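You operate a simulated robot arm through the tools that you are given. There is no shell and no other tool. Be economical: measure what you need, move in short steps, check, and stop when the job is done.

You are at the controls of a simulated two-armed robot. One attempt, no reset.

TASK
Fit the spare rail in the rail jig against the end stop and clamp it.
Fine: stop to the mark on the rail card first; carry the rail with both hands, push it up to the stop, swing both clamps over it.

Only the result counts: the job must be done as asked and must still hold three seconds after the hand-in. Knocking over, shifting, dropping, spilling or breaking anything else fails it.

THE ROBOT
Two 7-joint arms with two-finger parallel grippers on one trunk, on a base that drives. Base frame: it is fixed to the floor where the robot stands at the start and does not move with it; the origin is under the middle of the robot, x ahead of it, y to its left, z up. Readings come in m, degrees, newtons and seconds.
The left shoulder is at the start at [0.07, 0.176, 1.145], the right one opposite. With the tool pointing down near the work surface each hand reaches from about 0.3 to 0.74 m from the robot's upright axis, wherever it stands, measured 20 degrees to its own side. Places, roughly: blue clamp [0.7, -0.4, 0.9]; end stop [0.4, 0, 0.8]; green clamp [0.6, -0.2, 0.9]; rail card [0.6, 0, 1]; rail jig [0.6, -0.3, 0.9]; seats of the rail jig [0.6, -0.3, 0.9]; spare rail [0.75, -1, 1]. Payload 3.43 kg a hand.
The TCP of each hand is the grasp point between the finger pads, 0.03 m short of the fingertips. In the tool frame z runs along the fingers and y along their closing line. The gripper opens to 0.094 m. The fingers are 0.028 m wide and 0.01 m thick; the gripper's body (0.05 by 0.096 m) begins 0.055 m behind the TCP.
Orientation is told as [roll, pitch, yaw] about the base's x, y, z axes, in that order, counted from this pose: with the fingers straight down and closing along the base's y, the tool's x points along the base's -x, its y along +y and its z along -z.

THE INTERFACE
- The arms move only by the tool send_rows. It takes "left_series", "right_series" or both (then of equal length, played together; a hand with none holds still); each is a list of rows, each an object (a shift or turn left out is 0, a gripper value left out holds the last) with "offset": the shift along the tool's x, y, z in units of 150 mm (1.0 is 150 mm), a list of three; "angular": the turn, a rotation vector about the tool's x, y, z in units of 60 degrees (1.0 is 60 degrees), a list of three. In form: [{"offset": [dx, dy, dz], "angular": [rx, ry, rz]}, ...]. A call has 1 to 8 rows; each row is the pose to reach, as a shift and turn from the pose commanded when the call began, along the tool's axes at that moment. "left_claw" and "right_claw" are, for a hand that has rows, the opening in per cent of the stroke, from 0 (shut) to 100 (fully open), set as the call begins (left out, the last holds). A call with a number of a shift or a turn outside -1 to 1 is refused whole. Each row takes 0.2 s and may step no farther than 0.05 m and 8.6 degrees from the row before; otherwise, or with a gripper value out of range, the whole call is refused. Where a pose cannot be reached the arm comes as near as it can. A force on the tool above 50 N (or 10 N above the force at the start of the call, whichever is more), or a blocked arm, ends the call early, and 0.2 s more pass. The fingers move at their own pace (about 0.153 m/s each) and stop on an object; they squeeze with about 36 N. The grip force told is the motor's: it shows also when the fingers shut on nothing. Time passes only in rows, and 0.2 s behind the last, so rows that repeat a pose let the fingers close. It gives the time, the measured TCP pose, the force on the tool (base axes), the opening and the grip force at its end, in the units of the frame above (readings bear some noise), with the torque about the TCP (base axes, N m) and any sound that the robot's microphone picked up, and new pictures: "show" is both (left out), scene, wrist or none (wrist: the cameras of the hands that moved).
- Cameras (640 x 400 px; columns grow to the right, rows downward): "scene" is now at [0.1245, -0.0359, 1.4462]; the picture's right is [-0.41, -0.91, -0.00], its down [-0.68, 0.31, -0.67] and it looks along [0.61, -0.27, -0.74] (base axes); focal length 280 px, centre (320, 200). "left" rides on the left gripper at [0.076, -0.014, -0.102] in its tool frame; the picture's right is [0.18, 0.98, 0.00], its down [-0.75, 0.14, -0.64] and it looks along [-0.63, 0.12, 0.77] (tool axes); focal length 243 px, centre (320, 200). "right" rides on the right gripper at [0.076, 0.014, -0.103] in its tool frame; the picture's right is [-0.18, 0.98, 0.00], its down [-0.75, -0.14, -0.64] and it looks along [-0.63, -0.12, 0.77] (tool axes); focal length 243 px, centre (320, 200). There is no depth. A picture from a camera that has moved, and an enlarged one, comes with that camera's place and axes in the base frame and with its lens.
- raise_lower(by): slides the trunk up (or, below 0, down) by that many m; the arms and the scene camera ride with it, the base frame stays. It gives what a move gives, with no picture.
- drive_base(legs): drives the robot by 1 to 6 legs, each [ahead, turn to the left] in m and degrees, along the robot's own axes; the way and the turn of a leg run together, so that a leg with both is an arc; at most 1.5 m and 180 degrees a leg. The arms and the cameras ride along, it lands a little off, and it stops where it bumps. It gives what a move gives, and a new picture of the scene camera.
- aim_head(pan, tilt): turns the head with the scene camera to pan (to the left, within 86 degrees either way) and tilt (down, from -29 to 69), counted from straight ahead of the robot. It gives what a move gives, and a new picture of the scene camera.
- zoom(camera, box): a new picture of the part [left, top, right, bottom] of that camera's present view, enlarged. It takes no simulated time.
- finish_job(): hands the job in; it is judged then, once.

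Go step by step. Nothing tells you exact positions but the pictures and the camera data: compare them with the known pose of the tool, close in by small moves and look again before you grip or let go. The budget is 120 turns and 260 pictures, counting those below and the enlarged ones. Unless the task says otherwise, let go and move clear before handing in, and close with one line.

The tools are called after "Emit:" as a command line: name --argument value ..., lists and objects as JSON in quotes. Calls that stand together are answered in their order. send_rows: Moves the arms, as the interface text tells. Its arguments: {"type":"object","properties":{"left_series":{"type":"array"},"left_claw":{"type":"number"},"right_series":{"type":"array"},"right_claw":{"type":"number"},"show":{"type":"string","enum":["both","scene","wrist","none"]}},"required":[]} The other tools are called the same way: raise_lower (by) slides the trunk up or down; drive_base (legs) drives the base; aim_head (pan, tilt) turns the head that bears the scene camera; zoom (camera, box) takes an enlarged picture of a part of a camera's view; finish_job () hands the job in.

At the start:

```text
time_s: 0.0
left_tcp_pos: [0.3576, -0.0339, 1.2266]
left_ee_rot: [0.0, 0.0, 0.0]
left_force: [-0.3, 0.0, 0.0]
left_moment: [-0.02, 0.01, 0.02]
left_grip_width: 0.0939
left_grasp_force: 0.2
right_tcp_pos: [0.3725, -0.4552, 0.9999]
right_ee_rot: [-0.1, 0.0, 0.0]
right_force: [0.0, 0.2, 0.0]
right_moment: [-0.01, 0.0, 0.0]
right_grip_width: 0.0943
right_grasp_force: 0.0
trunk travel left (down, up): [-0.725, 0.115]
robot x, y, heading: [0.0003, -0.0034, 0.2]
head pan, tilt: [-24.3, 48.2]
```

scene: 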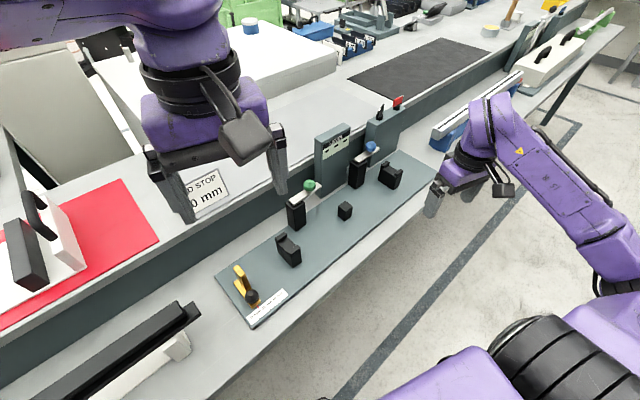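
right: 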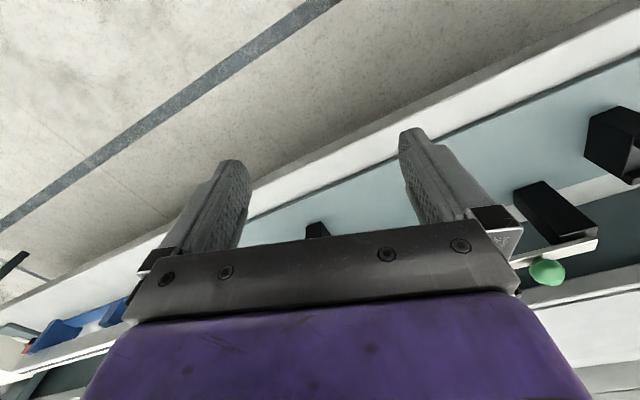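
left: 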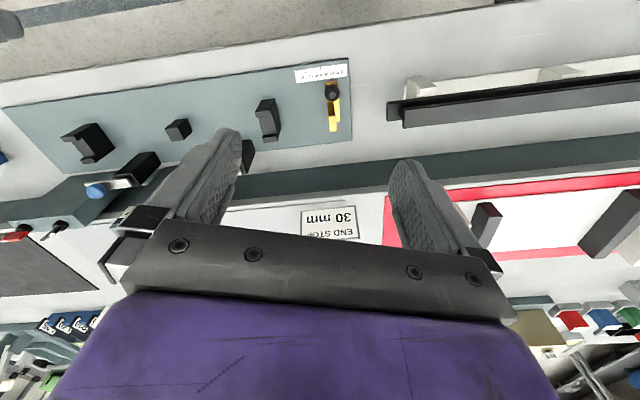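

I see the jig board with seats, two clamps and a yellow end stop, a card reading "END STOP ?0 mm". I'll zoom in for details first.

Emit:
zoom --camera "left" --box '[280, 50, 380, 250]'

Emit:
zoom --camera "scene" --box '[200, 120, 440, 330]'

Emit:
zoom --camera "scene" --box '[400, 50, 560, 150]'

```text
2.00 times, centred on (330, 150) of left
camera zoom: at [0.2816, -0.0496, 1.3289], right [-0.18, 0.98, 0.0], down [0.75, 0.14, 0.64], along [0.63, 0.12, -0.77], focal length 485 px, centre (300, 300)
```

zoom: 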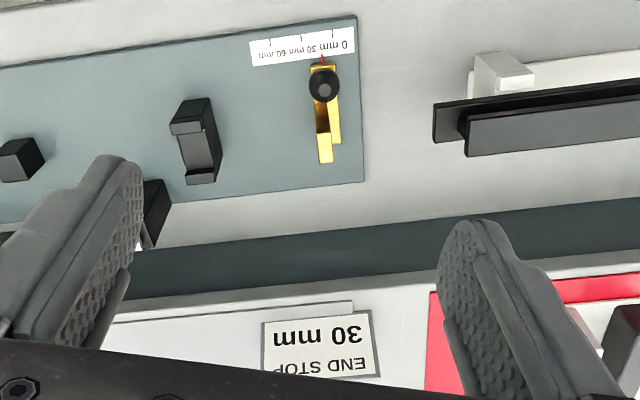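

```text
1.90 times, centred on (320, 225) of scene
camera zoom: at [0.1245, -0.0359, 1.4462], right [-0.41, -0.91, 0.0], down [-0.68, 0.31, -0.67], along [0.61, -0.27, -0.74], focal length 532 px, centre (320, 152)
```

zoom: 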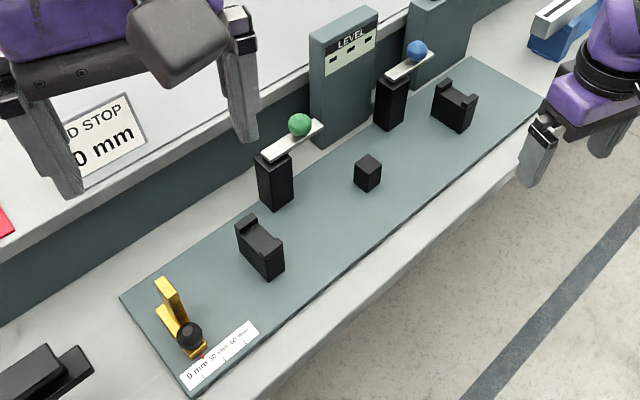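

```text
4.00 times, centred on (480, 100) of scene
camera zoom: at [0.1245, -0.0359, 1.4462], right [-0.41, -0.91, 0.0], down [-0.68, 0.31, -0.67], along [0.61, -0.27, -0.74], focal length 1118 px, centre (-320, 600)
```

zoom: 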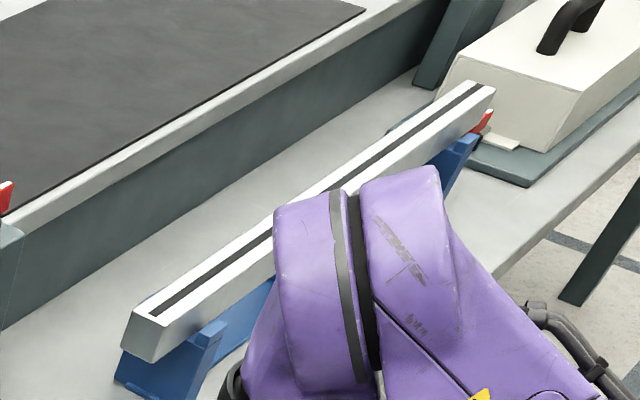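

Emit:
zoom --camera "scene" --box '[210, 250, 300, 335]'

Emit:
zoom --camera "left" --box '[280, 55, 360, 145]'

Emit:
aim_head --pan -60 --tilt 35

```text
4.71 times, centred on (255, 292) of scene
camera zoom: at [0.1245, -0.0359, 1.4462], right [-0.41, -0.91, 0.0], down [-0.68, 0.31, -0.67], along [0.61, -0.27, -0.74], focal length 1315 px, centre (626, -235)
```

zoom: 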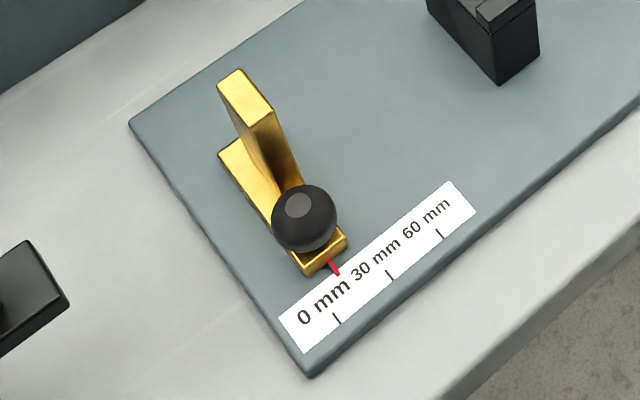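

```text
4.44 times, centred on (320, 100) of left
camera zoom: at [0.2816, -0.0496, 1.3289], right [-0.18, 0.98, 0.0], down [0.75, 0.14, 0.64], along [0.63, 0.12, -0.77], focal length 1078 px, centre (320, 644)
```

zoom: 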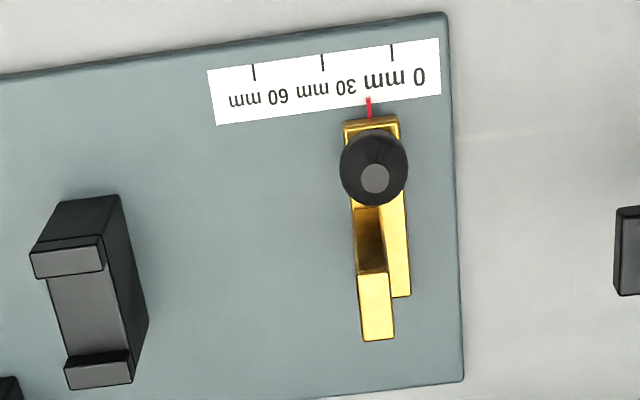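

```text
time_s: 1.0
left_tcp_pos: [0.3574, -0.0353, 1.2271]
left_ee_rot: [0.0, -0.1, 0.0]
left_force: [0.7, -0.3, -0.1]
left_moment: [0.01, -0.02, 0.04]
left_grip_width: 0.0941
left_grasp_force: 0.1
right_tcp_pos: [0.3716, -0.4545, 1.0003]
right_ee_rot: [-0.1, 0.0, 0.0]
right_force: [-0.3, -0.2, -0.1]
right_moment: [-0.03, 0.02, 0.0]
right_grip_width: 0.0939
right_grasp_force: 0.1
trunk travel left (down, up): [-0.725, 0.115]
robot x, y, heading: [-0.0009, -0.0033, -0.3]
head pan, tilt: [-60.0, 35.0]
camera scene: at [0.097, -0.0797, 1.4653], right [-0.87, -0.5, 0.0], down [-0.29, 0.5, -0.82], along [0.41, -0.71, -0.57], focal length 280 px, centre (320, 200)
```

scene: 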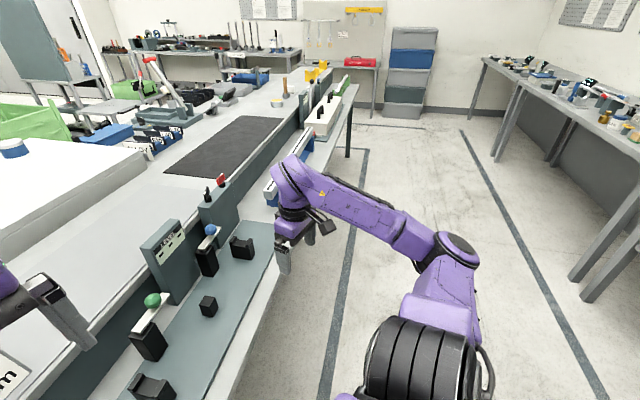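

The red pointer stands near 11 mm; the card says 30 mm. I'll bring the left hand over the stop for a closer look, fingers turned to close along the jig.

Emit:
send_rows --left_series '[{"offset": [-0.088, 0.053, 0.25], "angular": [0, 0, -0.07]}, {"offset": [-0.176, 0.106, 0.5], "angular": [0, 0, -0.14]}, {"offset": [-0.264, 0.16, 0.75], "angular": [0, 0, -0.21]}, {"offset": [-0.353, 0.213, 1.0], "angular": [0, 0, -0.283]}, {"offset": [-0.353, 0.213, 1.0], "angular": [0, 0, -0.283]}]' --show "wrist"

Emit:
aim_head --pan -30 --tilt 50

```text
time_s: 2.2
left_tcp_pos: [0.4099, 0.0002, 1.0765]
left_ee_rot: [0.0, -0.1, 17.0]
left_force: [-0.1, -0.2, -0.4]
left_moment: [0.02, 0.0, -0.02]
left_grip_width: 0.0942
left_grasp_force: 0.1
right_tcp_pos: [0.3717, -0.4534, 1.0005]
right_ee_rot: [0.0, -0.1, 0.0]
right_force: [-0.4, 0.2, 0.1]
right_moment: [0.01, 0.01, 0.02]
right_grip_width: 0.0942
right_grasp_force: 0.1
trunk travel left (down, up): [-0.725, 0.115]
robot x, y, heading: [0.0009, -0.002, -0.0]
head pan, tilt: [-60.0, 35.0]
camera left: at [0.3414, -0.0368, 1.1785], right [-0.46, 0.89, 0.0], down [0.68, 0.36, 0.64], along [0.57, 0.3, -0.77], focal length 243 px, centre (320, 200)
```

left: 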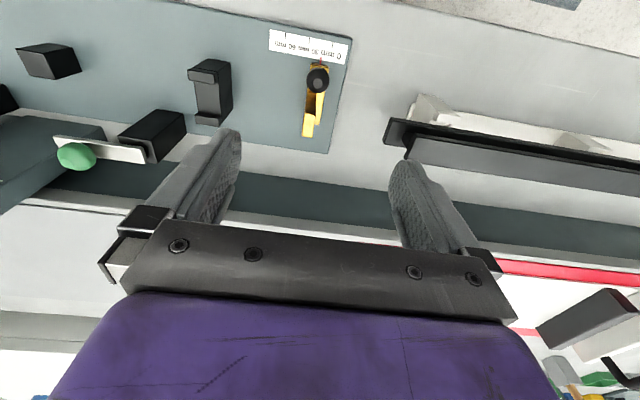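

```text
time_s: 3.2
left_tcp_pos: [0.4098, -0.0009, 1.0769]
left_ee_rot: [-0.1, 0.0, 17.0]
left_force: [-0.3, 0.1, 0.6]
left_moment: [0.02, -0.02, 0.02]
left_grip_width: 0.0939
left_grasp_force: 0.1
right_tcp_pos: [0.371, -0.4552, 1.0005]
right_ee_rot: [0.1, 0.1, 0.0]
right_force: [0.3, -0.2, -0.3]
right_moment: [-0.01, -0.01, 0.0]
right_grip_width: 0.094
right_grasp_force: 0.1
trunk travel left (down, up): [-0.725, 0.115]
robot x, y, heading: [0.0025, 0.0004, -0.2]
head pan, tilt: [-30.0, 50.0]
camera scene: at [0.1196, -0.0421, 1.4437], right [-0.5, -0.87, 0.0], down [-0.66, 0.38, -0.64], along [0.56, -0.32, -0.77], focal length 280 px, centre (320, 200)
```

scene: 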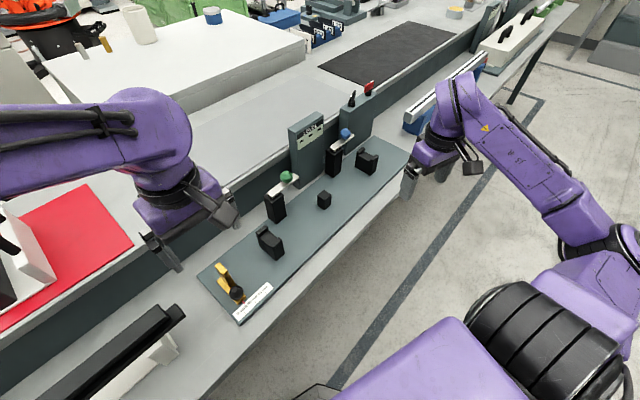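

Emit:
zoom --camera "left" --box '[240, 0, 400, 160]'

Emit:
zoom --camera "scene" --box '[190, 100, 430, 330]'

```text
2.50 times, centred on (320, 80) of left
camera zoom: at [0.3418, -0.0371, 1.1788], right [-0.46, 0.89, 0.0], down [0.68, 0.36, 0.64], along [0.57, 0.3, -0.77], focal length 606 px, centre (320, 500)
```

zoom: 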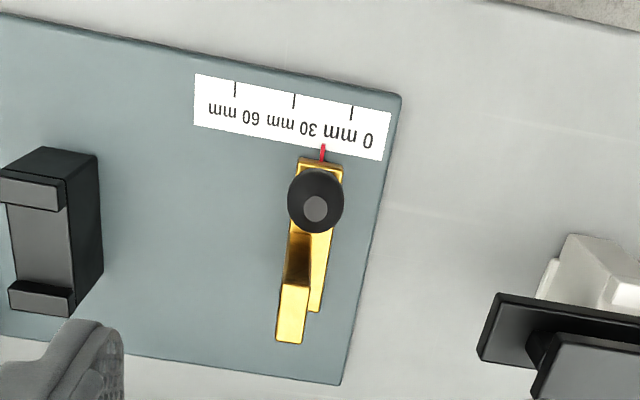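

```text
1.74 times, centred on (310, 215) of scene
camera zoom: at [0.1196, -0.0421, 1.4437], right [-0.5, -0.87, 0.0], down [-0.66, 0.38, -0.64], along [0.56, -0.32, -0.77], focal length 486 px, centre (337, 174)
```

zoom: 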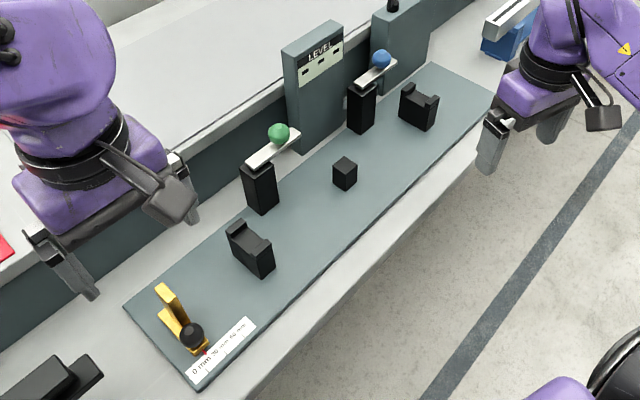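

The knob is at about (0.411, -0.003, 0.859) and the jig axis is turned about 18° off base y. Lowering the left hand over the knob.

Emit:
send_rows --left_series '[{"offset": [0, -0.01, 0.3], "angular": [0, 0, -0.017]}, {"offset": [0, -0.02, 0.6], "angular": [0, 0, -0.017]}, {"offset": [-0.003, -0.022, 0.9], "angular": [0, 0, -0.017]}, {"offset": [-0.003, -0.022, 1.0], "angular": [0, 0, -0.017]}]' --left_claw 70 --show "both"

```text
time_s: 4.2
left_tcp_pos: [0.4228, -0.0106, 0.9475]
left_ee_rot: [-3.6, -0.2, 19.3]
left_force: [-0.3, 0.2, 0.5]
left_moment: [-0.01, 0.0, -0.02]
left_grip_width: 0.0658
left_grasp_force: 0.1
right_tcp_pos: [0.3726, -0.4534, 1.0004]
right_ee_rot: [0.0, 0.0, 0.0]
right_force: [0.1, -0.3, 0.7]
right_moment: [-0.01, 0.02, -0.02]
right_grip_width: 0.0939
right_grasp_force: 0.0
trunk travel left (down, up): [-0.725, 0.115]
robot x, y, heading: [-0.0015, -0.0013, 0.3]
head pan, tilt: [-30.0, 50.0]
camera scene: at [0.1199, -0.0415, 1.4436], right [-0.5, -0.87, 0.0], down [-0.66, 0.38, -0.64], along [0.56, -0.32, -0.77], focal length 280 px, centre (320, 200)
camera left: at [0.3535, -0.0434, 1.0495], right [-0.5, 0.87, -0.06], down [0.65, 0.42, 0.64], along [0.57, 0.28, -0.77], focal length 243 px, centre (320, 200)
```

scene: 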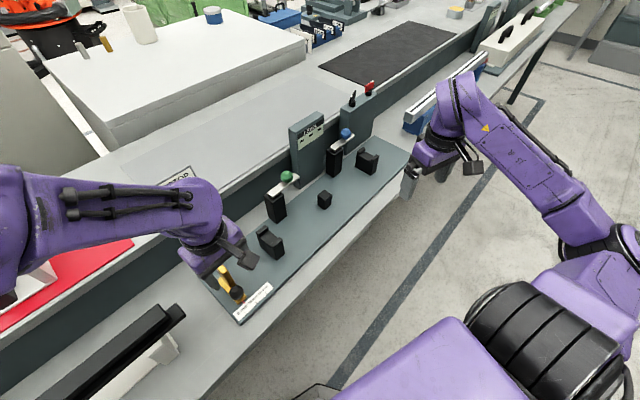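
left: 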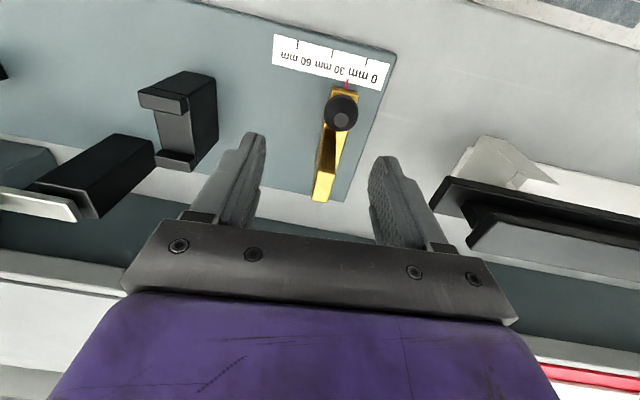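

The left arm falls short there, so I'll raise both hands and lower the trunk to give it more reach.

Emit:
send_rows --left_series '[{"offset": [0, 0, -0.25]}, {"offset": [0, 0, -0.5]}, {"offset": [0, 0, -0.75]}, {"offset": [0, 0, -1.0]}]' --right_series '[{"offset": [0, 0, -0.25]}, {"offset": [0, 0, -0.5]}, {"offset": [0, 0, -0.75]}, {"offset": [0, 0, -1.0]}]' --show "none"

Emit:
raise_lower --by -0.15

Emit:
zoom --camera "left" --box '[0, 0, 640, 400]'

```text
time_s: 5.2
left_tcp_pos: [0.4091, -0.0043, 1.0779]
left_ee_rot: [-0.1, 0.0, 18.0]
left_force: [0.7, -0.4, -0.9]
left_moment: [0.01, 0.02, -0.03]
left_grip_width: 0.0659
left_grasp_force: 0.0
right_tcp_pos: [0.3643, -0.4581, 1.158]
right_ee_rot: [0.4, -5.4, -0.2]
right_force: [-2.3, -1.2, 7.7]
right_moment: [0.06, -0.15, -0.07]
right_grip_width: 0.0937
right_grasp_force: 0.1
right hand out of reach, approached as far as the arm can: row 4
trunk travel left (down, up): [-0.725, 0.115]
robot x, y, heading: [-0.0002, -0.0004, -0.0]
head pan, tilt: [-30.0, 50.0]
```

```text
time_s: 6.9
left_tcp_pos: [0.4104, -0.0036, 0.9293]
left_ee_rot: [-0.1, 0.0, 18.1]
left_force: [0.4, -0.3, 0.1]
left_moment: [0.0, 0.01, 0.01]
left_grip_width: 0.0659
left_grasp_force: 0.0
right_tcp_pos: [0.3671, -0.4581, 0.9799]
right_ee_rot: [0.1, -0.1, -0.3]
right_force: [0.2, -0.2, -0.5]
right_moment: [0.03, 0.01, -0.01]
right_grip_width: 0.094
right_grasp_force: 0.1
trunk travel left (down, up): [-0.575, 0.265]
robot x, y, heading: [-0.0012, -0.0017, -0.2]
head pan, tilt: [-30.0, 50.0]
```

```text
1.00 times, centred on (320, 200) of left (not enlarged: the box is as wide or as high as the picture)
camera zoom: at [0.3429, -0.0414, 1.0294], right [-0.48, 0.88, 0.0], down [0.67, 0.37, 0.64], along [0.56, 0.31, -0.77], focal length 243 px, centre (320, 200)
```

zoom: 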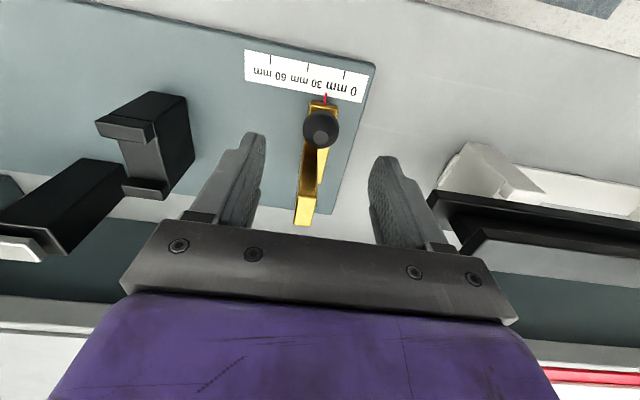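

Now the hand sits right above the knob. Descending 67 mm and gripping it.

Emit:
send_rows --left_series '[{"offset": [0, 0, 0.2]}, {"offset": [0, 0, 0.4]}, {"offset": [0, 0, 0.447]}]' --show "wrist"

Emit:
send_rows --left_series '[{"offset": [0, 0, 0]}, {"offset": [0, 0, 0]}, {"offset": [0, 0, 0]}]' --left_claw 0 --show "wrist"

```text
time_s: 7.7
left_tcp_pos: [0.4098, -0.0061, 0.8599]
left_ee_rot: [-0.1, 0.0, 18.0]
left_force: [0.1, 0.9, 0.2]
left_moment: [0.0, 0.02, -0.02]
left_grip_width: 0.0657
left_grasp_force: 0.0
right_tcp_pos: [0.3668, -0.4576, 0.9797]
right_ee_rot: [0.1, -0.1, -0.3]
right_force: [1.4, 0.0, -0.9]
right_moment: [-0.02, -0.02, -0.01]
right_grip_width: 0.0941
right_grasp_force: 0.1
trunk travel left (down, up): [-0.575, 0.265]
robot x, y, heading: [0.0021, -0.0017, 0.0]
head pan, tilt: [-30.0, 50.0]
camera left: at [0.3425, -0.0429, 0.9621], right [-0.48, 0.88, 0.0], down [0.67, 0.37, 0.64], along [0.56, 0.31, -0.77], focal length 243 px, centre (320, 200)
```

left: 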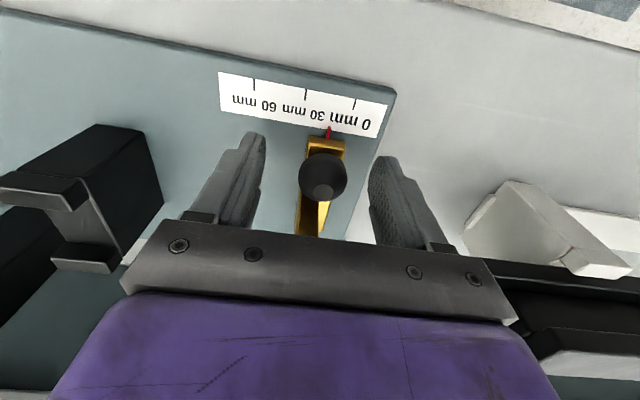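

```text
time_s: 8.5
left_tcp_pos: [0.4103, -0.0039, 0.8592]
left_ee_rot: [0.0, 0.0, 18.0]
left_force: [-4.2, 8.2, -6.5]
left_moment: [0.54, -0.27, 0.14]
left_grip_width: 0.0294
left_grasp_force: 44.8
right_tcp_pos: [0.3664, -0.456, 0.9811]
right_ee_rot: [0.1, -0.1, -0.4]
right_force: [-1.1, 0.0, -0.1]
right_moment: [-0.03, 0.04, -0.03]
right_grip_width: 0.0939
right_grasp_force: 0.0
trunk travel left (down, up): [-0.575, 0.265]
robot x, y, heading: [-0.0006, -0.0022, -0.2]
head pan, tilt: [-30.0, 50.0]
camera left: at [0.3424, -0.0413, 0.9618], right [-0.48, 0.88, 0.0], down [0.67, 0.37, 0.64], along [0.56, 0.31, -0.77], focal length 243 px, centre (320, 200)
```

left: 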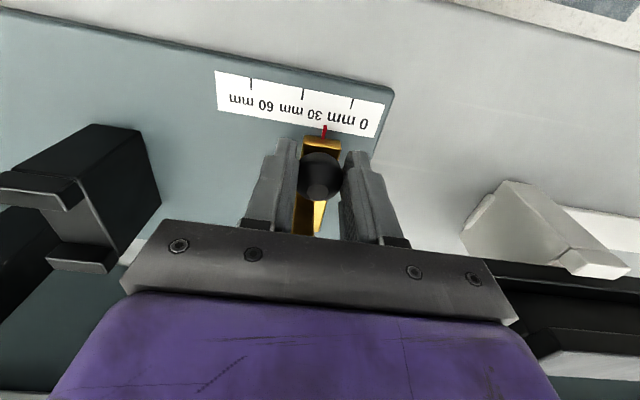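

Knob held. Measuring the pointer closely before sliding.

Emit:
zoom --camera "left" --box '[200, 60, 400, 185]'

Emit:
send_rows --left_series '[{"offset": [0, -0.04, 0]}, {"offset": [0, -0.08, 0]}, {"offset": [0, -0.115, 0]}, {"offset": [0, -0.115, 0]}]' --show "none"

Emit:
zoom --camera "left" --box '[200, 60, 400, 185]'

```text
3.20 times, centred on (300, 122) of left
camera zoom: at [0.3424, -0.0413, 0.9618], right [-0.48, 0.88, 0.0], down [0.67, 0.37, 0.64], along [0.56, 0.31, -0.77], focal length 776 px, centre (384, 448)
```

zoom: 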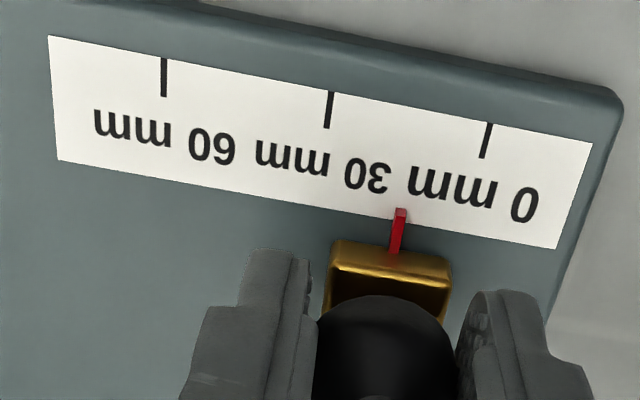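

```text
time_s: 9.5
left_tcp_pos: [0.415, -0.0189, 0.8593]
left_ee_rot: [0.0, 0.1, 17.9]
left_force: [-10.9, 9.9, -16.1]
left_moment: [0.33, 0.27, 0.13]
left_grip_width: 0.0295
left_grasp_force: 44.6
right_tcp_pos: [0.3664, -0.4569, 0.9815]
right_ee_rot: [0.1, -0.1, -0.4]
right_force: [0.2, 0.5, 0.8]
right_moment: [0.0, -0.02, -0.02]
right_grip_width: 0.0938
right_grasp_force: 0.0
trunk travel left (down, up): [-0.575, 0.265]
robot x, y, heading: [-0.002, -0.0053, 0.1]
head pan, tilt: [-30.0, 50.0]
```

```text
3.20 times, centred on (300, 122) of left
camera zoom: at [0.3475, -0.0568, 0.9619], right [-0.48, 0.88, 0.0], down [0.67, 0.37, 0.64], along [0.56, 0.31, -0.77], focal length 776 px, centre (384, 448)
```

zoom: 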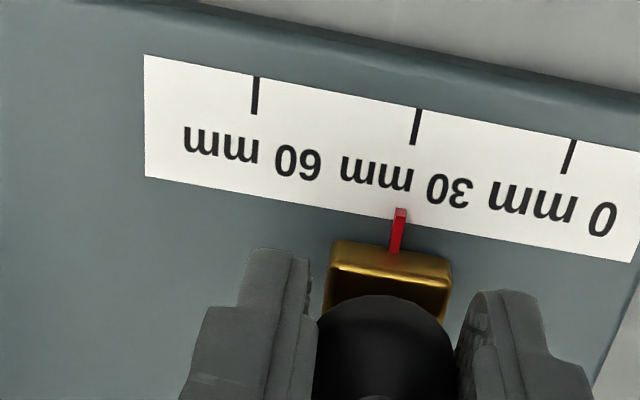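

Emit:
send_rows --left_series '[{"offset": [0, -0.004, 0]}, {"offset": [0, -0.004, 0]}]' --show "none"

Emit:
send_rows --left_series '[{"offset": [0, 0, 0]}, {"offset": [0, 0, 0]}, {"offset": [0, 0, 0]}]' --left_claw 70 --show "none"

Emit:
zoom --camera "left" --box '[200, 60, 400, 185]'

```text
time_s: 10.1
left_tcp_pos: [0.4149, -0.0202, 0.8606]
left_ee_rot: [-0.1, 0.0, 17.9]
left_force: [-13.1, 8.1, -20.0]
left_moment: [0.12, 0.43, 0.08]
left_grip_width: 0.0295
left_grasp_force: 44.9
right_tcp_pos: [0.3674, -0.4568, 0.9807]
right_ee_rot: [0.1, 0.0, -0.4]
right_force: [0.1, -0.2, 0.5]
right_moment: [-0.03, 0.01, 0.02]
right_grip_width: 0.0937
right_grasp_force: 0.0
trunk travel left (down, up): [-0.575, 0.265]
robot x, y, heading: [-0.0015, -0.0015, 0.2]
head pan, tilt: [-30.0, 50.0]
```

```text
time_s: 10.9
left_tcp_pos: [0.415, -0.0214, 0.862]
left_ee_rot: [0.0, 0.1, 18.0]
left_force: [0.0, 0.1, 0.1]
left_moment: [-0.03, 0.0, -0.03]
left_grip_width: 0.0657
left_grasp_force: 0.1
right_tcp_pos: [0.3665, -0.4581, 0.9808]
right_ee_rot: [0.1, -0.1, -0.4]
right_force: [-0.2, -0.7, -0.4]
right_moment: [0.03, -0.01, 0.01]
right_grip_width: 0.094
right_grasp_force: 0.0
trunk travel left (down, up): [-0.575, 0.265]
robot x, y, heading: [0.0028, -0.0007, -0.1]
head pan, tilt: [-30.0, 50.0]
```

```text
3.20 times, centred on (300, 122) of left
camera zoom: at [0.3487, -0.0588, 0.9628], right [-0.48, 0.88, 0.0], down [0.67, 0.37, 0.64], along [0.56, 0.31, -0.77], focal length 776 px, centre (384, 448)
```

zoom: 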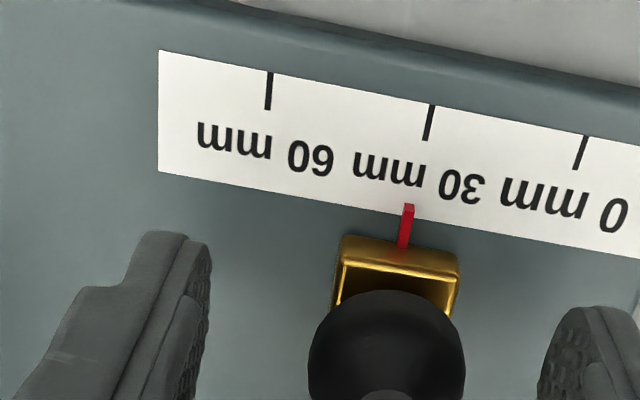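

Emit:
send_rows --left_series '[{"offset": [0, 0, -0.2]}, {"offset": [0.1, -0.08, -0.45]}, {"offset": [0.3, -0.15, -0.6]}, {"offset": [0.3, -0.15, -0.6]}]' --show "none"

Emit:
zoom --camera "left" --box '[220, 60, 420, 185]'

Emit:
zoom --camera "scene" --box '[180, 200, 340, 340]'

```text
time_s: 11.9
left_tcp_pos: [0.3791, -0.0564, 0.9514]
left_ee_rot: [0.0, 0.0, 18.0]
left_force: [-0.6, 0.0, -0.2]
left_moment: [0.01, 0.03, -0.01]
left_grip_width: 0.0655
left_grasp_force: 0.0
right_tcp_pos: [0.3675, -0.4583, 0.9811]
right_ee_rot: [0.1, 0.1, -0.4]
right_force: [0.3, 0.2, 0.0]
right_moment: [0.01, 0.02, -0.01]
right_grip_width: 0.0942
right_grasp_force: 0.0
trunk travel left (down, up): [-0.575, 0.265]
robot x, y, heading: [0.0031, -0.003, -0.1]
head pan, tilt: [-30.0, 50.0]
```

```text
3.20 times, centred on (320, 122) of left
camera zoom: at [0.3114, -0.0942, 1.0522], right [-0.48, 0.88, 0.0], down [0.67, 0.37, 0.64], along [0.56, 0.31, -0.77], focal length 776 px, centre (320, 448)
```

zoom: 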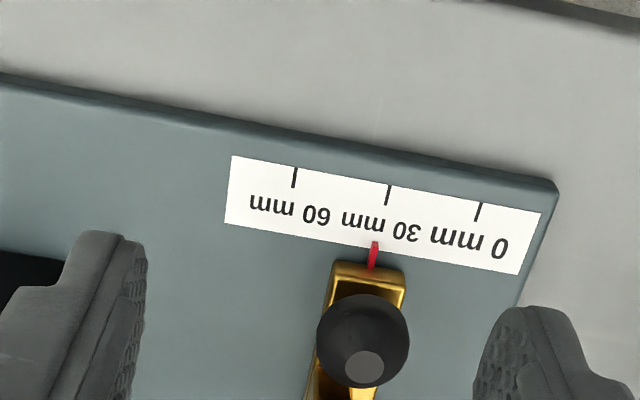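

```text
2.86 times, centred on (260, 270) of scene
camera zoom: at [0.1205, -0.0415, 1.2935], right [-0.5, -0.87, 0.0], down [-0.66, 0.38, -0.64], along [0.56, -0.32, -0.77], focal length 799 px, centre (491, 0)
```

zoom: 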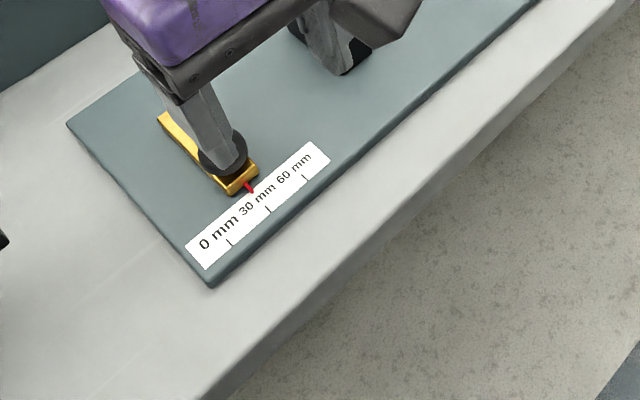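

The stop reads about 30.5 mm, which is good. I'll raise the trunk and drive along the bench to stand square in front of the jig for a survey.

Emit:
raise_lower --by 0.22

Emit:
drive_base --legs '[[0, -72], [0.46, 0], [0, 90]]'

```text
time_s: 14.2
left_tcp_pos: [0.3785, -0.056, 1.17]
left_ee_rot: [0.0, 0.0, 18.0]
left_force: [0.8, 0.3, 0.6]
left_moment: [0.01, 0.01, 0.01]
left_grip_width: 0.066
left_grasp_force: 0.0
right_tcp_pos: [0.3661, -0.4576, 1.2]
right_ee_rot: [0.1, -0.2, -0.5]
right_force: [0.8, -0.3, 0.5]
right_moment: [0.02, -0.02, -0.01]
right_grip_width: 0.0941
right_grasp_force: 0.1
trunk travel left (down, up): [-0.795, 0.045]
robot x, y, heading: [0.0022, 0.0013, 0.0]
head pan, tilt: [-30.0, 50.0]
```

```text
time_s: 24.0
left_tcp_pos: [0.5254, -0.3482, 1.1701]
left_ee_rot: [0.0, 0.0, 39.5]
left_force: [-1.0, -0.6, -0.8]
left_moment: [0.0, 0.01, -0.03]
left_grip_width: 0.0658
left_grasp_force: 0.1
right_tcp_pos: [0.6605, -0.7261, 1.2015]
right_ee_rot: [0.1, 0.0, 21.0]
right_force: [-0.6, 0.0, 0.0]
right_moment: [-0.02, 0.02, -0.01]
right_grip_width: 0.0938
right_grasp_force: 0.1
trunk travel left (down, up): [-0.795, 0.045]
robot x, y, heading: [0.1577, -0.434, 21.7]
head pan, tilt: [-30.0, 50.0]
camera scene: at [0.2785, -0.4307, 1.5136], right [-0.15, -0.99, 0.0], down [-0.76, 0.11, -0.64], along [0.64, -0.09, -0.77], focal length 280 px, centre (320, 200)
```

scene: 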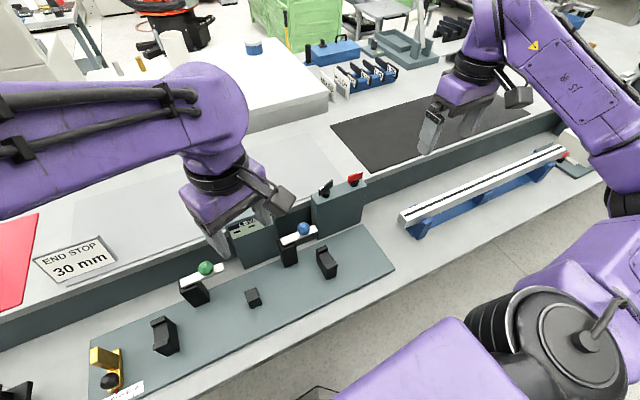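

Emit:
zoom --camera "scene" --box '[80, 210, 400, 400]'

Emit:
zoom --camera "scene" --box '[380, 120, 600, 250]'

Emit:
zoom --camera "left" --box '[0, 0, 640, 400]'

Emit:
zoom --camera "right" --box '[0, 0, 640, 400]'

```text
2.00 times, centred on (240, 305) of scene
camera zoom: at [0.2785, -0.4307, 1.5136], right [-0.15, -0.99, 0.0], down [-0.76, 0.11, -0.64], along [0.64, -0.09, -0.77], focal length 559 px, centre (480, -10)
```

zoom: 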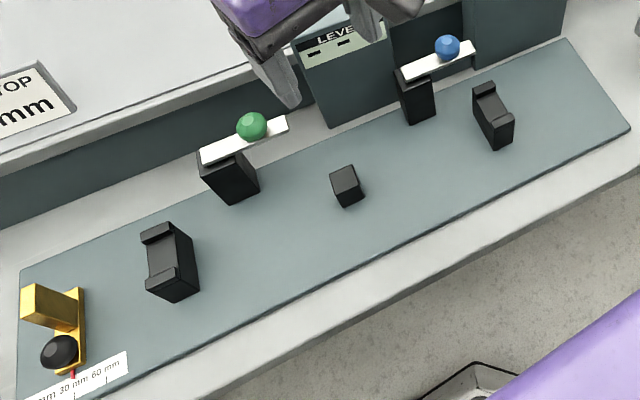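

```text
2.91 times, centred on (490, 185) of scene
camera zoom: at [0.2785, -0.4307, 1.5136], right [-0.15, -0.99, 0.0], down [-0.76, 0.11, -0.64], along [0.64, -0.09, -0.77], focal length 813 px, centre (-174, 244)
```

zoom: 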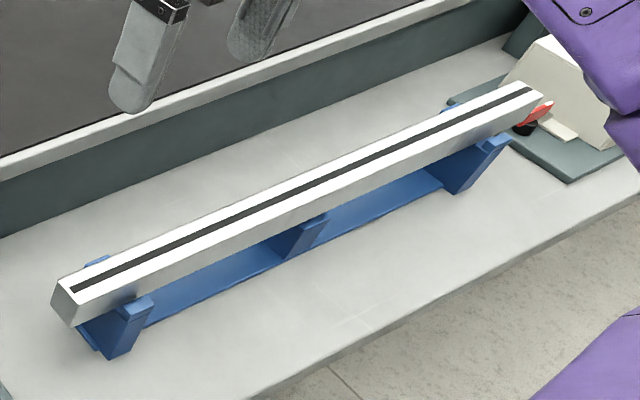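

```text
1.00 times, centred on (320, 200) of left (not enlarged: the box is as wide or as high as the picture)
camera zoom: at [0.476, -0.4081, 1.272], right [-0.77, 0.64, 0.0], down [0.49, 0.59, 0.64], along [0.41, 0.49, -0.77], focal length 243 px, centre (320, 200)
```

zoom: 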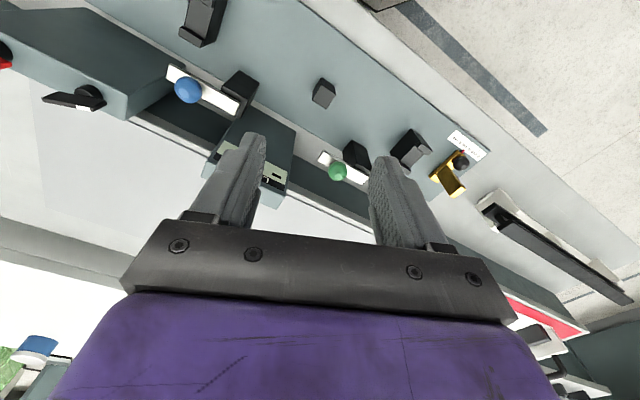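

```text
1.00 times, centred on (320, 200) of right (not enlarged: the box is as wide or as high as the picture)
camera zoom: at [0.5858, -0.7412, 1.3039], right [-0.18, 0.98, 0.0], down [0.75, 0.14, 0.64], along [0.63, 0.12, -0.77], focal length 243 px, centre (320, 200)
```

zoom: 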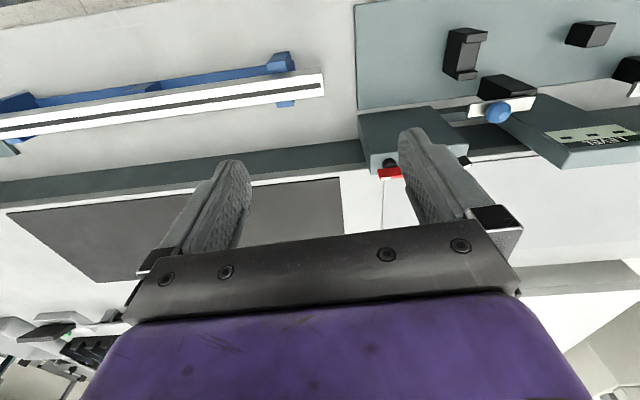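

The rail (about 0.68 m long) lies on a blue cradle further right, parallel to the jig. I'll drive along the bench to stand in front of it.

Emit:
drive_base --legs '[[0, -93.7], [0.795, 0], [0, 89]]'

```text
time_s: 36.0
left_tcp_pos: [0.782, -1.1447, 1.1692]
left_ee_rot: [-0.1, 0.0, 34.3]
left_force: [-0.1, -0.2, -0.2]
left_moment: [0.0, 0.0, -0.01]
left_grip_width: 0.066
left_grasp_force: 0.0
right_tcp_pos: [0.8825, -1.5323, 1.2005]
right_ee_rot: [0.2, 0.0, 15.8]
right_force: [-0.6, -0.4, -0.1]
right_moment: [0.0, 0.01, -0.01]
right_grip_width: 0.0941
right_grasp_force: 0.1
trunk travel left (down, up): [-0.795, 0.045]
robot x, y, heading: [0.4052, -1.1982, 16.4]
head pan, tilt: [-30.0, 50.0]
camera scene: at [0.5297, -1.2042, 1.5136], right [-0.24, -0.97, 0.0], down [-0.74, 0.18, -0.64], along [0.62, -0.15, -0.77], focal length 280 px, centre (320, 200)
```

scene: 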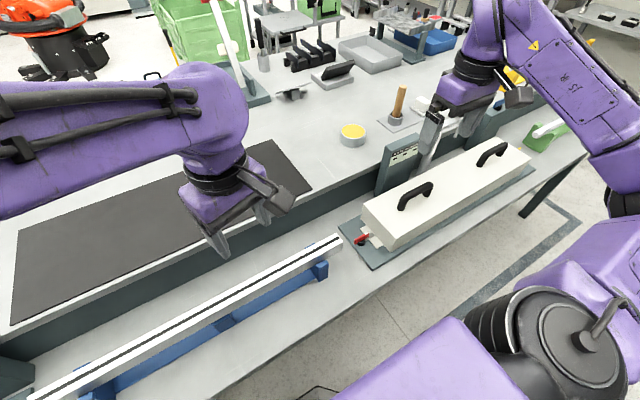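

Emit:
aim_head --pan 0 --tilt 58

Emit:
zoom --camera "left" --box '[0, 0, 640, 400]'

Emit:
zoom --camera "right" --box '[0, 0, 640, 400]'

```text
time_s: 36.9
left_tcp_pos: [0.7827, -1.1455, 1.1705]
left_ee_rot: [-0.1, 0.0, 34.2]
left_force: [0.2, -0.5, -0.8]
left_moment: [-0.03, 0.02, 0.0]
left_grip_width: 0.0659
left_grasp_force: 0.0
right_tcp_pos: [0.8835, -1.5321, 1.2008]
right_ee_rot: [0.1, 0.0, 15.8]
right_force: [-0.3, -0.2, 0.0]
right_moment: [-0.01, -0.02, -0.02]
right_grip_width: 0.0941
right_grasp_force: 0.0
trunk travel left (down, up): [-0.795, 0.045]
robot x, y, heading: [0.405, -1.2, 16.3]
head pan, tilt: [0.0, 58.0]
camera scene: at [0.521, -1.1666, 1.5035], right [0.28, -0.96, 0.0], down [-0.81, -0.24, -0.53], along [0.51, 0.15, -0.85], focal length 280 px, centre (320, 200)
```

scene: 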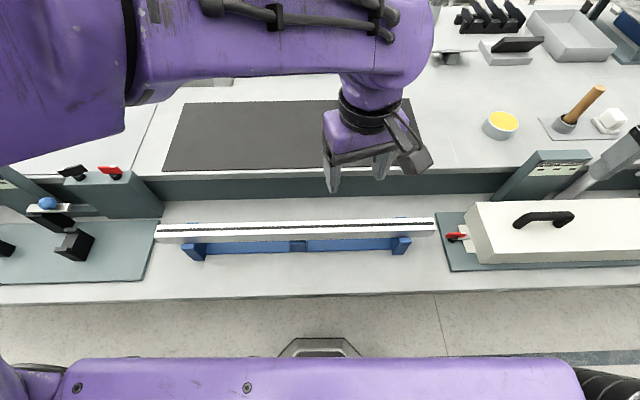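

```text
1.00 times, centred on (320, 200) of left (not enlarged: the box is as wide or as high as the picture)
camera zoom: at [0.7282, -1.2, 1.2719], right [-0.7, 0.71, 0.0], down [0.54, 0.54, 0.64], along [0.46, 0.45, -0.77], focal length 243 px, centre (320, 200)
```

zoom: 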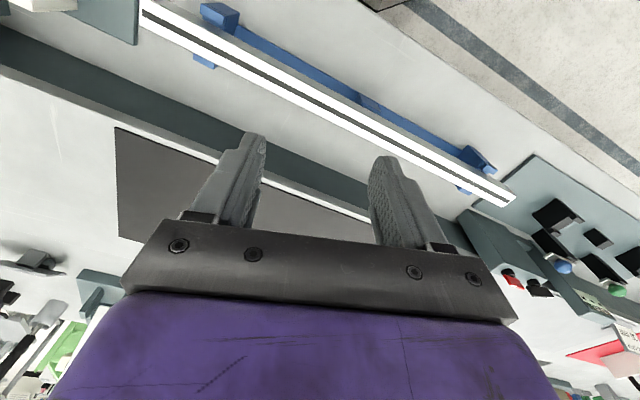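

```text
1.00 times, centred on (320, 200) of right (not enlarged: the box is as wide or as high as the picture)
camera zoom: at [0.807, -1.5418, 1.304], right [-0.09, 1.0, 0.0], down [0.76, 0.07, 0.64], along [0.64, 0.06, -0.77], focal length 243 px, centre (320, 200)
```

zoom: 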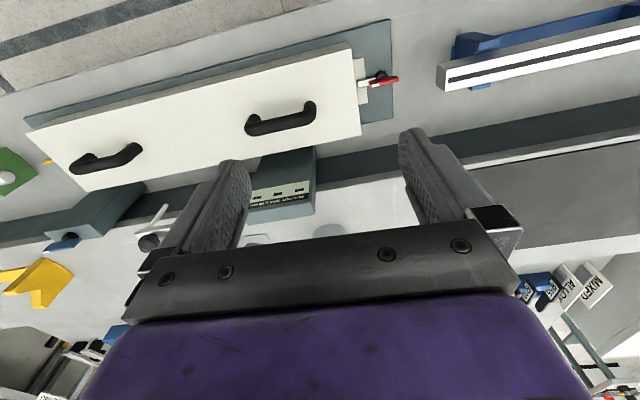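

Emit:
zoom --camera "scene" --box '[140, 190, 300, 290]'

Emit:
zoom --camera "scene" --box '[290, 190, 450, 290]'

Emit:
zoom --camera "left" --box '[360, 60, 560, 220]'

Emit:
zoom --camera "left" --box '[120, 0, 320, 125]'

```text
4.00 times, centred on (220, 240) of scene
camera zoom: at [0.521, -1.1666, 1.5035], right [0.28, -0.96, 0.0], down [-0.81, -0.24, -0.53], along [0.51, 0.15, -0.85], focal length 1118 px, centre (720, 40)
```

zoom: 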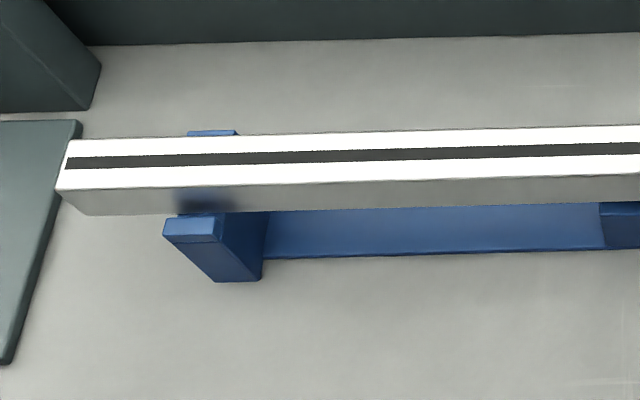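

```text
4.00 times, centred on (370, 240) of scene
camera zoom: at [0.521, -1.1666, 1.5035], right [0.28, -0.96, 0.0], down [-0.81, -0.24, -0.53], along [0.51, 0.15, -0.85], focal length 1118 px, centre (120, 40)
```

zoom: 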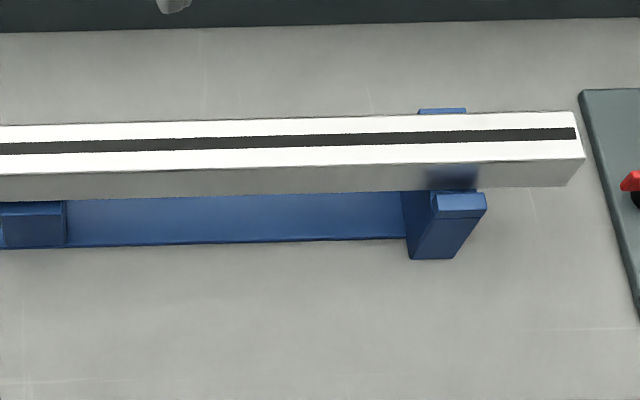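

```text
2.50 times, centred on (460, 140) of left
camera zoom: at [0.7282, -1.2, 1.2719], right [-0.7, 0.71, 0.0], down [0.54, 0.54, 0.64], along [0.46, 0.45, -0.77], focal length 606 px, centre (-30, 350)
```

zoom: 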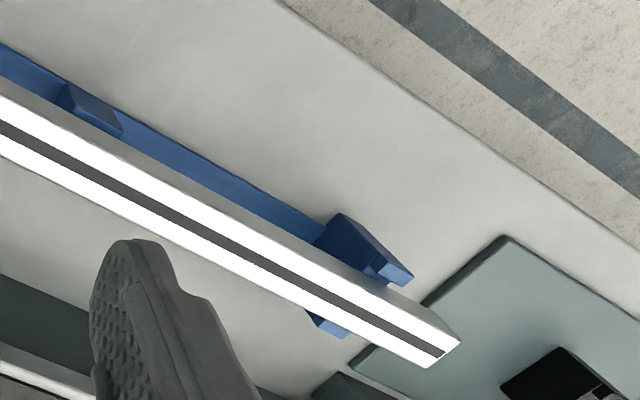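

```text
3.20 times, centred on (220, 62) of left
camera zoom: at [0.7282, -1.2, 1.2719], right [-0.7, 0.71, 0.0], down [0.54, 0.54, 0.64], along [0.46, 0.45, -0.77], focal length 776 px, centre (640, 640)
```

zoom: 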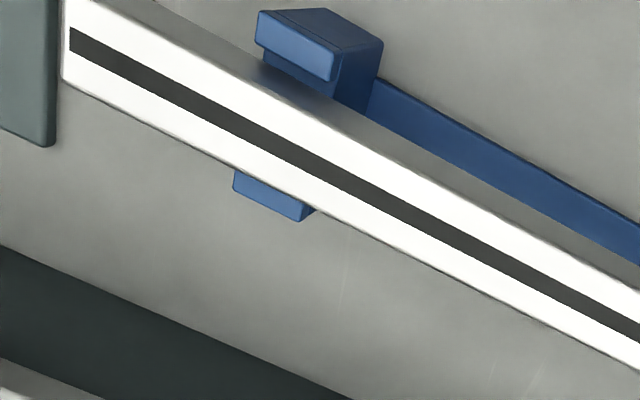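

The rail's centre line is at about (0.792, −1.025), top z ≈ 0.895, parallel to the jig. I'll turn both hands so the fingers close across the rail, moving toward points above the two grip spots.

Emit:
send_rows --left_series '[{"offset": [-0.054, 0.118, 0], "angular": [0, 0, -0.125]}, {"offset": [-0.108, 0.237, 0], "angular": [0, 0, -0.25]}, {"offset": [-0.162, 0.355, 0], "angular": [0, 0, -0.375]}, {"offset": [-0.217, 0.474, 0], "angular": [0, 0, -0.5]}, {"offset": [-0.271, 0.592, 0], "angular": [0, 0, -0.625]}, {"offset": [-0.325, 0.71, 0], "angular": [0, 0, -0.75]}, {"offset": [-0.379, 0.829, 0], "angular": [0, 0, -0.875]}, {"offset": [-0.433, 0.947, 0], "angular": [0, 0, -1.0]}]' --right_series '[{"offset": [-0.026, 0.089, 0], "angular": [0, 0, 0.125]}, {"offset": [-0.051, 0.178, 0], "angular": [0, 0, 0.25]}, {"offset": [-0.077, 0.267, 0], "angular": [0, 0, 0.375]}, {"offset": [-0.102, 0.356, 0], "angular": [0, 0, 0.5]}, {"offset": [-0.128, 0.444, 0], "angular": [0, 0, 0.625]}, {"offset": [-0.154, 0.533, 0], "angular": [0, 0, 0.75]}, {"offset": [-0.179, 0.622, 0], "angular": [0, 0, 0.875]}, {"offset": [-0.205, 0.711, 0], "angular": [0, 0, 1.0]}]' --left_claw 90 --right_claw 90 --show "scene"

```text
time_s: 38.7
left_tcp_pos: [0.7593, -0.9893, 1.169]
left_ee_rot: [0.2, 0.1, 94.4]
left_force: [0.3, 0.2, -0.1]
left_moment: [-0.01, 0.03, -0.01]
left_grip_width: 0.0845
left_grasp_force: 0.1
right_tcp_pos: [0.9815, -1.5712, 1.1798]
right_ee_rot: [-0.2, -0.1, -43.2]
right_force: [1.3, 0.6, -0.6]
right_moment: [-0.02, 0.08, -0.01]
right_grip_width: 0.0847
right_grasp_force: 0.1
right hand out of reach, approached as far as the arm can: row 5, 6, 7, 8
trunk travel left (down, up): [-0.795, 0.045]
robot x, y, heading: [0.4018, -1.1939, 16.3]
head pan, tilt: [0.0, 58.0]
camera scene: at [0.5273, -1.1645, 1.5029], right [0.28, -0.96, 0.0], down [-0.82, -0.24, -0.53], along [0.51, 0.15, -0.85], focal length 280 px, centre (320, 200)
```

scene: 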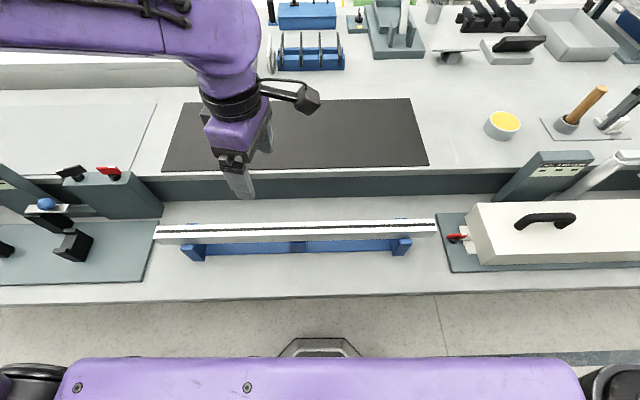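

The right arm was blocked by height, so I'll lower both hands relative to the shoulders while finishing the approach.

Emit:
send_rows --left_series '[{"offset": [-0.125, 0.014, 0.083], "angular": [0, 0, -0.03]}, {"offset": [-0.25, 0.028, 0.167], "angular": [0, 0, -0.06]}, {"offset": [-0.375, 0.042, 0.25], "angular": [0, 0, -0.085]}, {"offset": [-0.5, 0.056, 0.333], "angular": [0, 0, -0.115]}, {"offset": [-0.625, 0.07, 0.417], "angular": [0, 0, -0.14]}, {"offset": [-0.75, 0.083, 0.5], "angular": [0, 0, -0.17]}, {"offset": [-0.875, 0.097, 0.583], "angular": [0, 0, -0.2]}, {"offset": [-1.0, 0.111, 0.667], "angular": [0, 0, -0.227]}]' --right_series '[{"offset": [0, 0, 0.2], "angular": [0, 0, 0]}, {"offset": [0, 0, 0.4], "angular": [0, 0, 0]}, {"offset": [0, 0, 0.6], "angular": [0, 0, 0.0]}, {"offset": [0, 0, 0.8], "angular": [0, 0, 0.08]}, {"offset": [0.128, 0.133, 0.8], "angular": [0, 0, 0.18]}, {"offset": [0.256, 0.266, 0.8], "angular": [0, 0, 0.28]}, {"offset": [0.385, 0.4, 0.8], "angular": [0, 0, 0.37]}, {"offset": [0.513, 0.533, 0.8], "angular": [0, 0, 0.463]}]' --show "scene"

```text
time_s: 40.5
left_tcp_pos: [0.7277, -0.8403, 1.0701]
left_ee_rot: [0.1, 0.1, 107.8]
left_force: [0.4, 0.2, -0.6]
left_moment: [-0.01, 0.0, -0.02]
left_grip_width: 0.0846
left_grasp_force: 0.0
right_tcp_pos: [1.0888, -1.5838, 1.1315]
right_ee_rot: [-1.9, -0.4, -65.2]
right_force: [0.4, -0.6, -0.3]
right_moment: [-0.05, -0.01, 0.0]
right_grip_width: 0.0847
right_grasp_force: 0.0
right hand out of reach, approached as far as the arm can: row 1, 2, 3, 4, 5, 6, 7, 8
trunk travel left (down, up): [-0.795, 0.045]
robot x, y, heading: [0.402, -1.1982, 16.2]
head pan, tilt: [0.0, 58.0]
camera scene: at [0.5208, -1.1656, 1.5035], right [0.28, -0.96, 0.0], down [-0.81, -0.24, -0.53], along [0.51, 0.15, -0.85], focal length 280 px, centre (320, 200)
```

scene: 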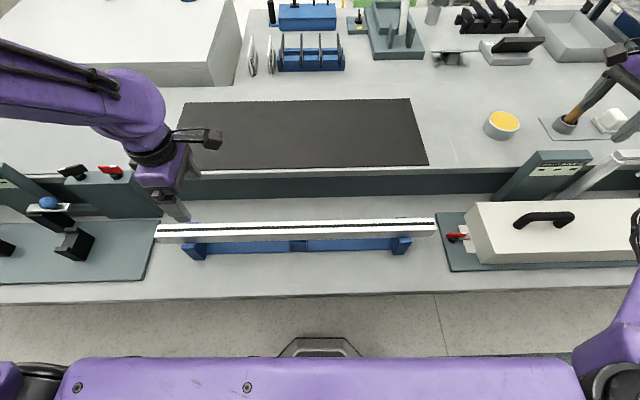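

The right wrist can't turn that way. I'll unwind it and try the opposite turn.

Emit:
send_rows --right_series '[{"offset": [0, 0, -0.27], "angular": [0, 0, -0.125]}, {"offset": [0, 0, -0.27], "angular": [0, 0, -0.25]}, {"offset": [0, 0, -0.27], "angular": [0, 0, -0.375]}, {"offset": [0, 0, -0.27], "angular": [0, 0, -0.5]}, {"offset": [0, 0, -0.27], "angular": [0, 0, -0.625]}, {"offset": [0, 0, -0.27], "angular": [0, 0, -0.75]}, {"offset": [0, 0, -0.27], "angular": [0, 0, -0.875]}, {"offset": [0, 0, -0.27], "angular": [0, 0, -1.0]}]' --show "scene"

```text
time_s: 42.3
left_tcp_pos: [0.7289, -0.8419, 1.0698]
left_ee_rot: [0.0, 0.0, 107.9]
left_force: [-0.1, 0.3, -0.8]
left_moment: [-0.03, 0.02, -0.03]
left_grip_width: 0.0847
left_grasp_force: 0.0
right_tcp_pos: [1.0912, -1.5924, 1.1692]
right_ee_rot: [-1.2, 1.5, -5.2]
right_force: [-0.3, 0.2, -0.3]
right_moment: [-0.02, -0.02, -0.01]
right_grip_width: 0.0847
right_grasp_force: 0.1
trunk travel left (down, up): [-0.795, 0.045]
robot x, y, heading: [0.4063, -1.1965, 16.3]
head pan, tilt: [0.0, 58.0]
camera scene: at [0.521, -1.1664, 1.5034], right [0.28, -0.96, 0.0], down [-0.81, -0.24, -0.53], along [0.51, 0.15, -0.85], focal length 280 px, centre (320, 200)
```

scene: 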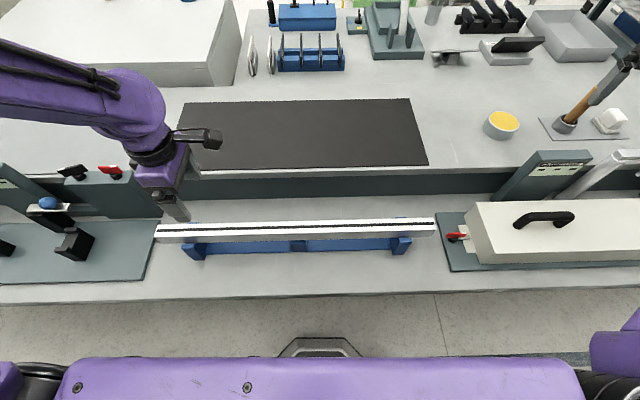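

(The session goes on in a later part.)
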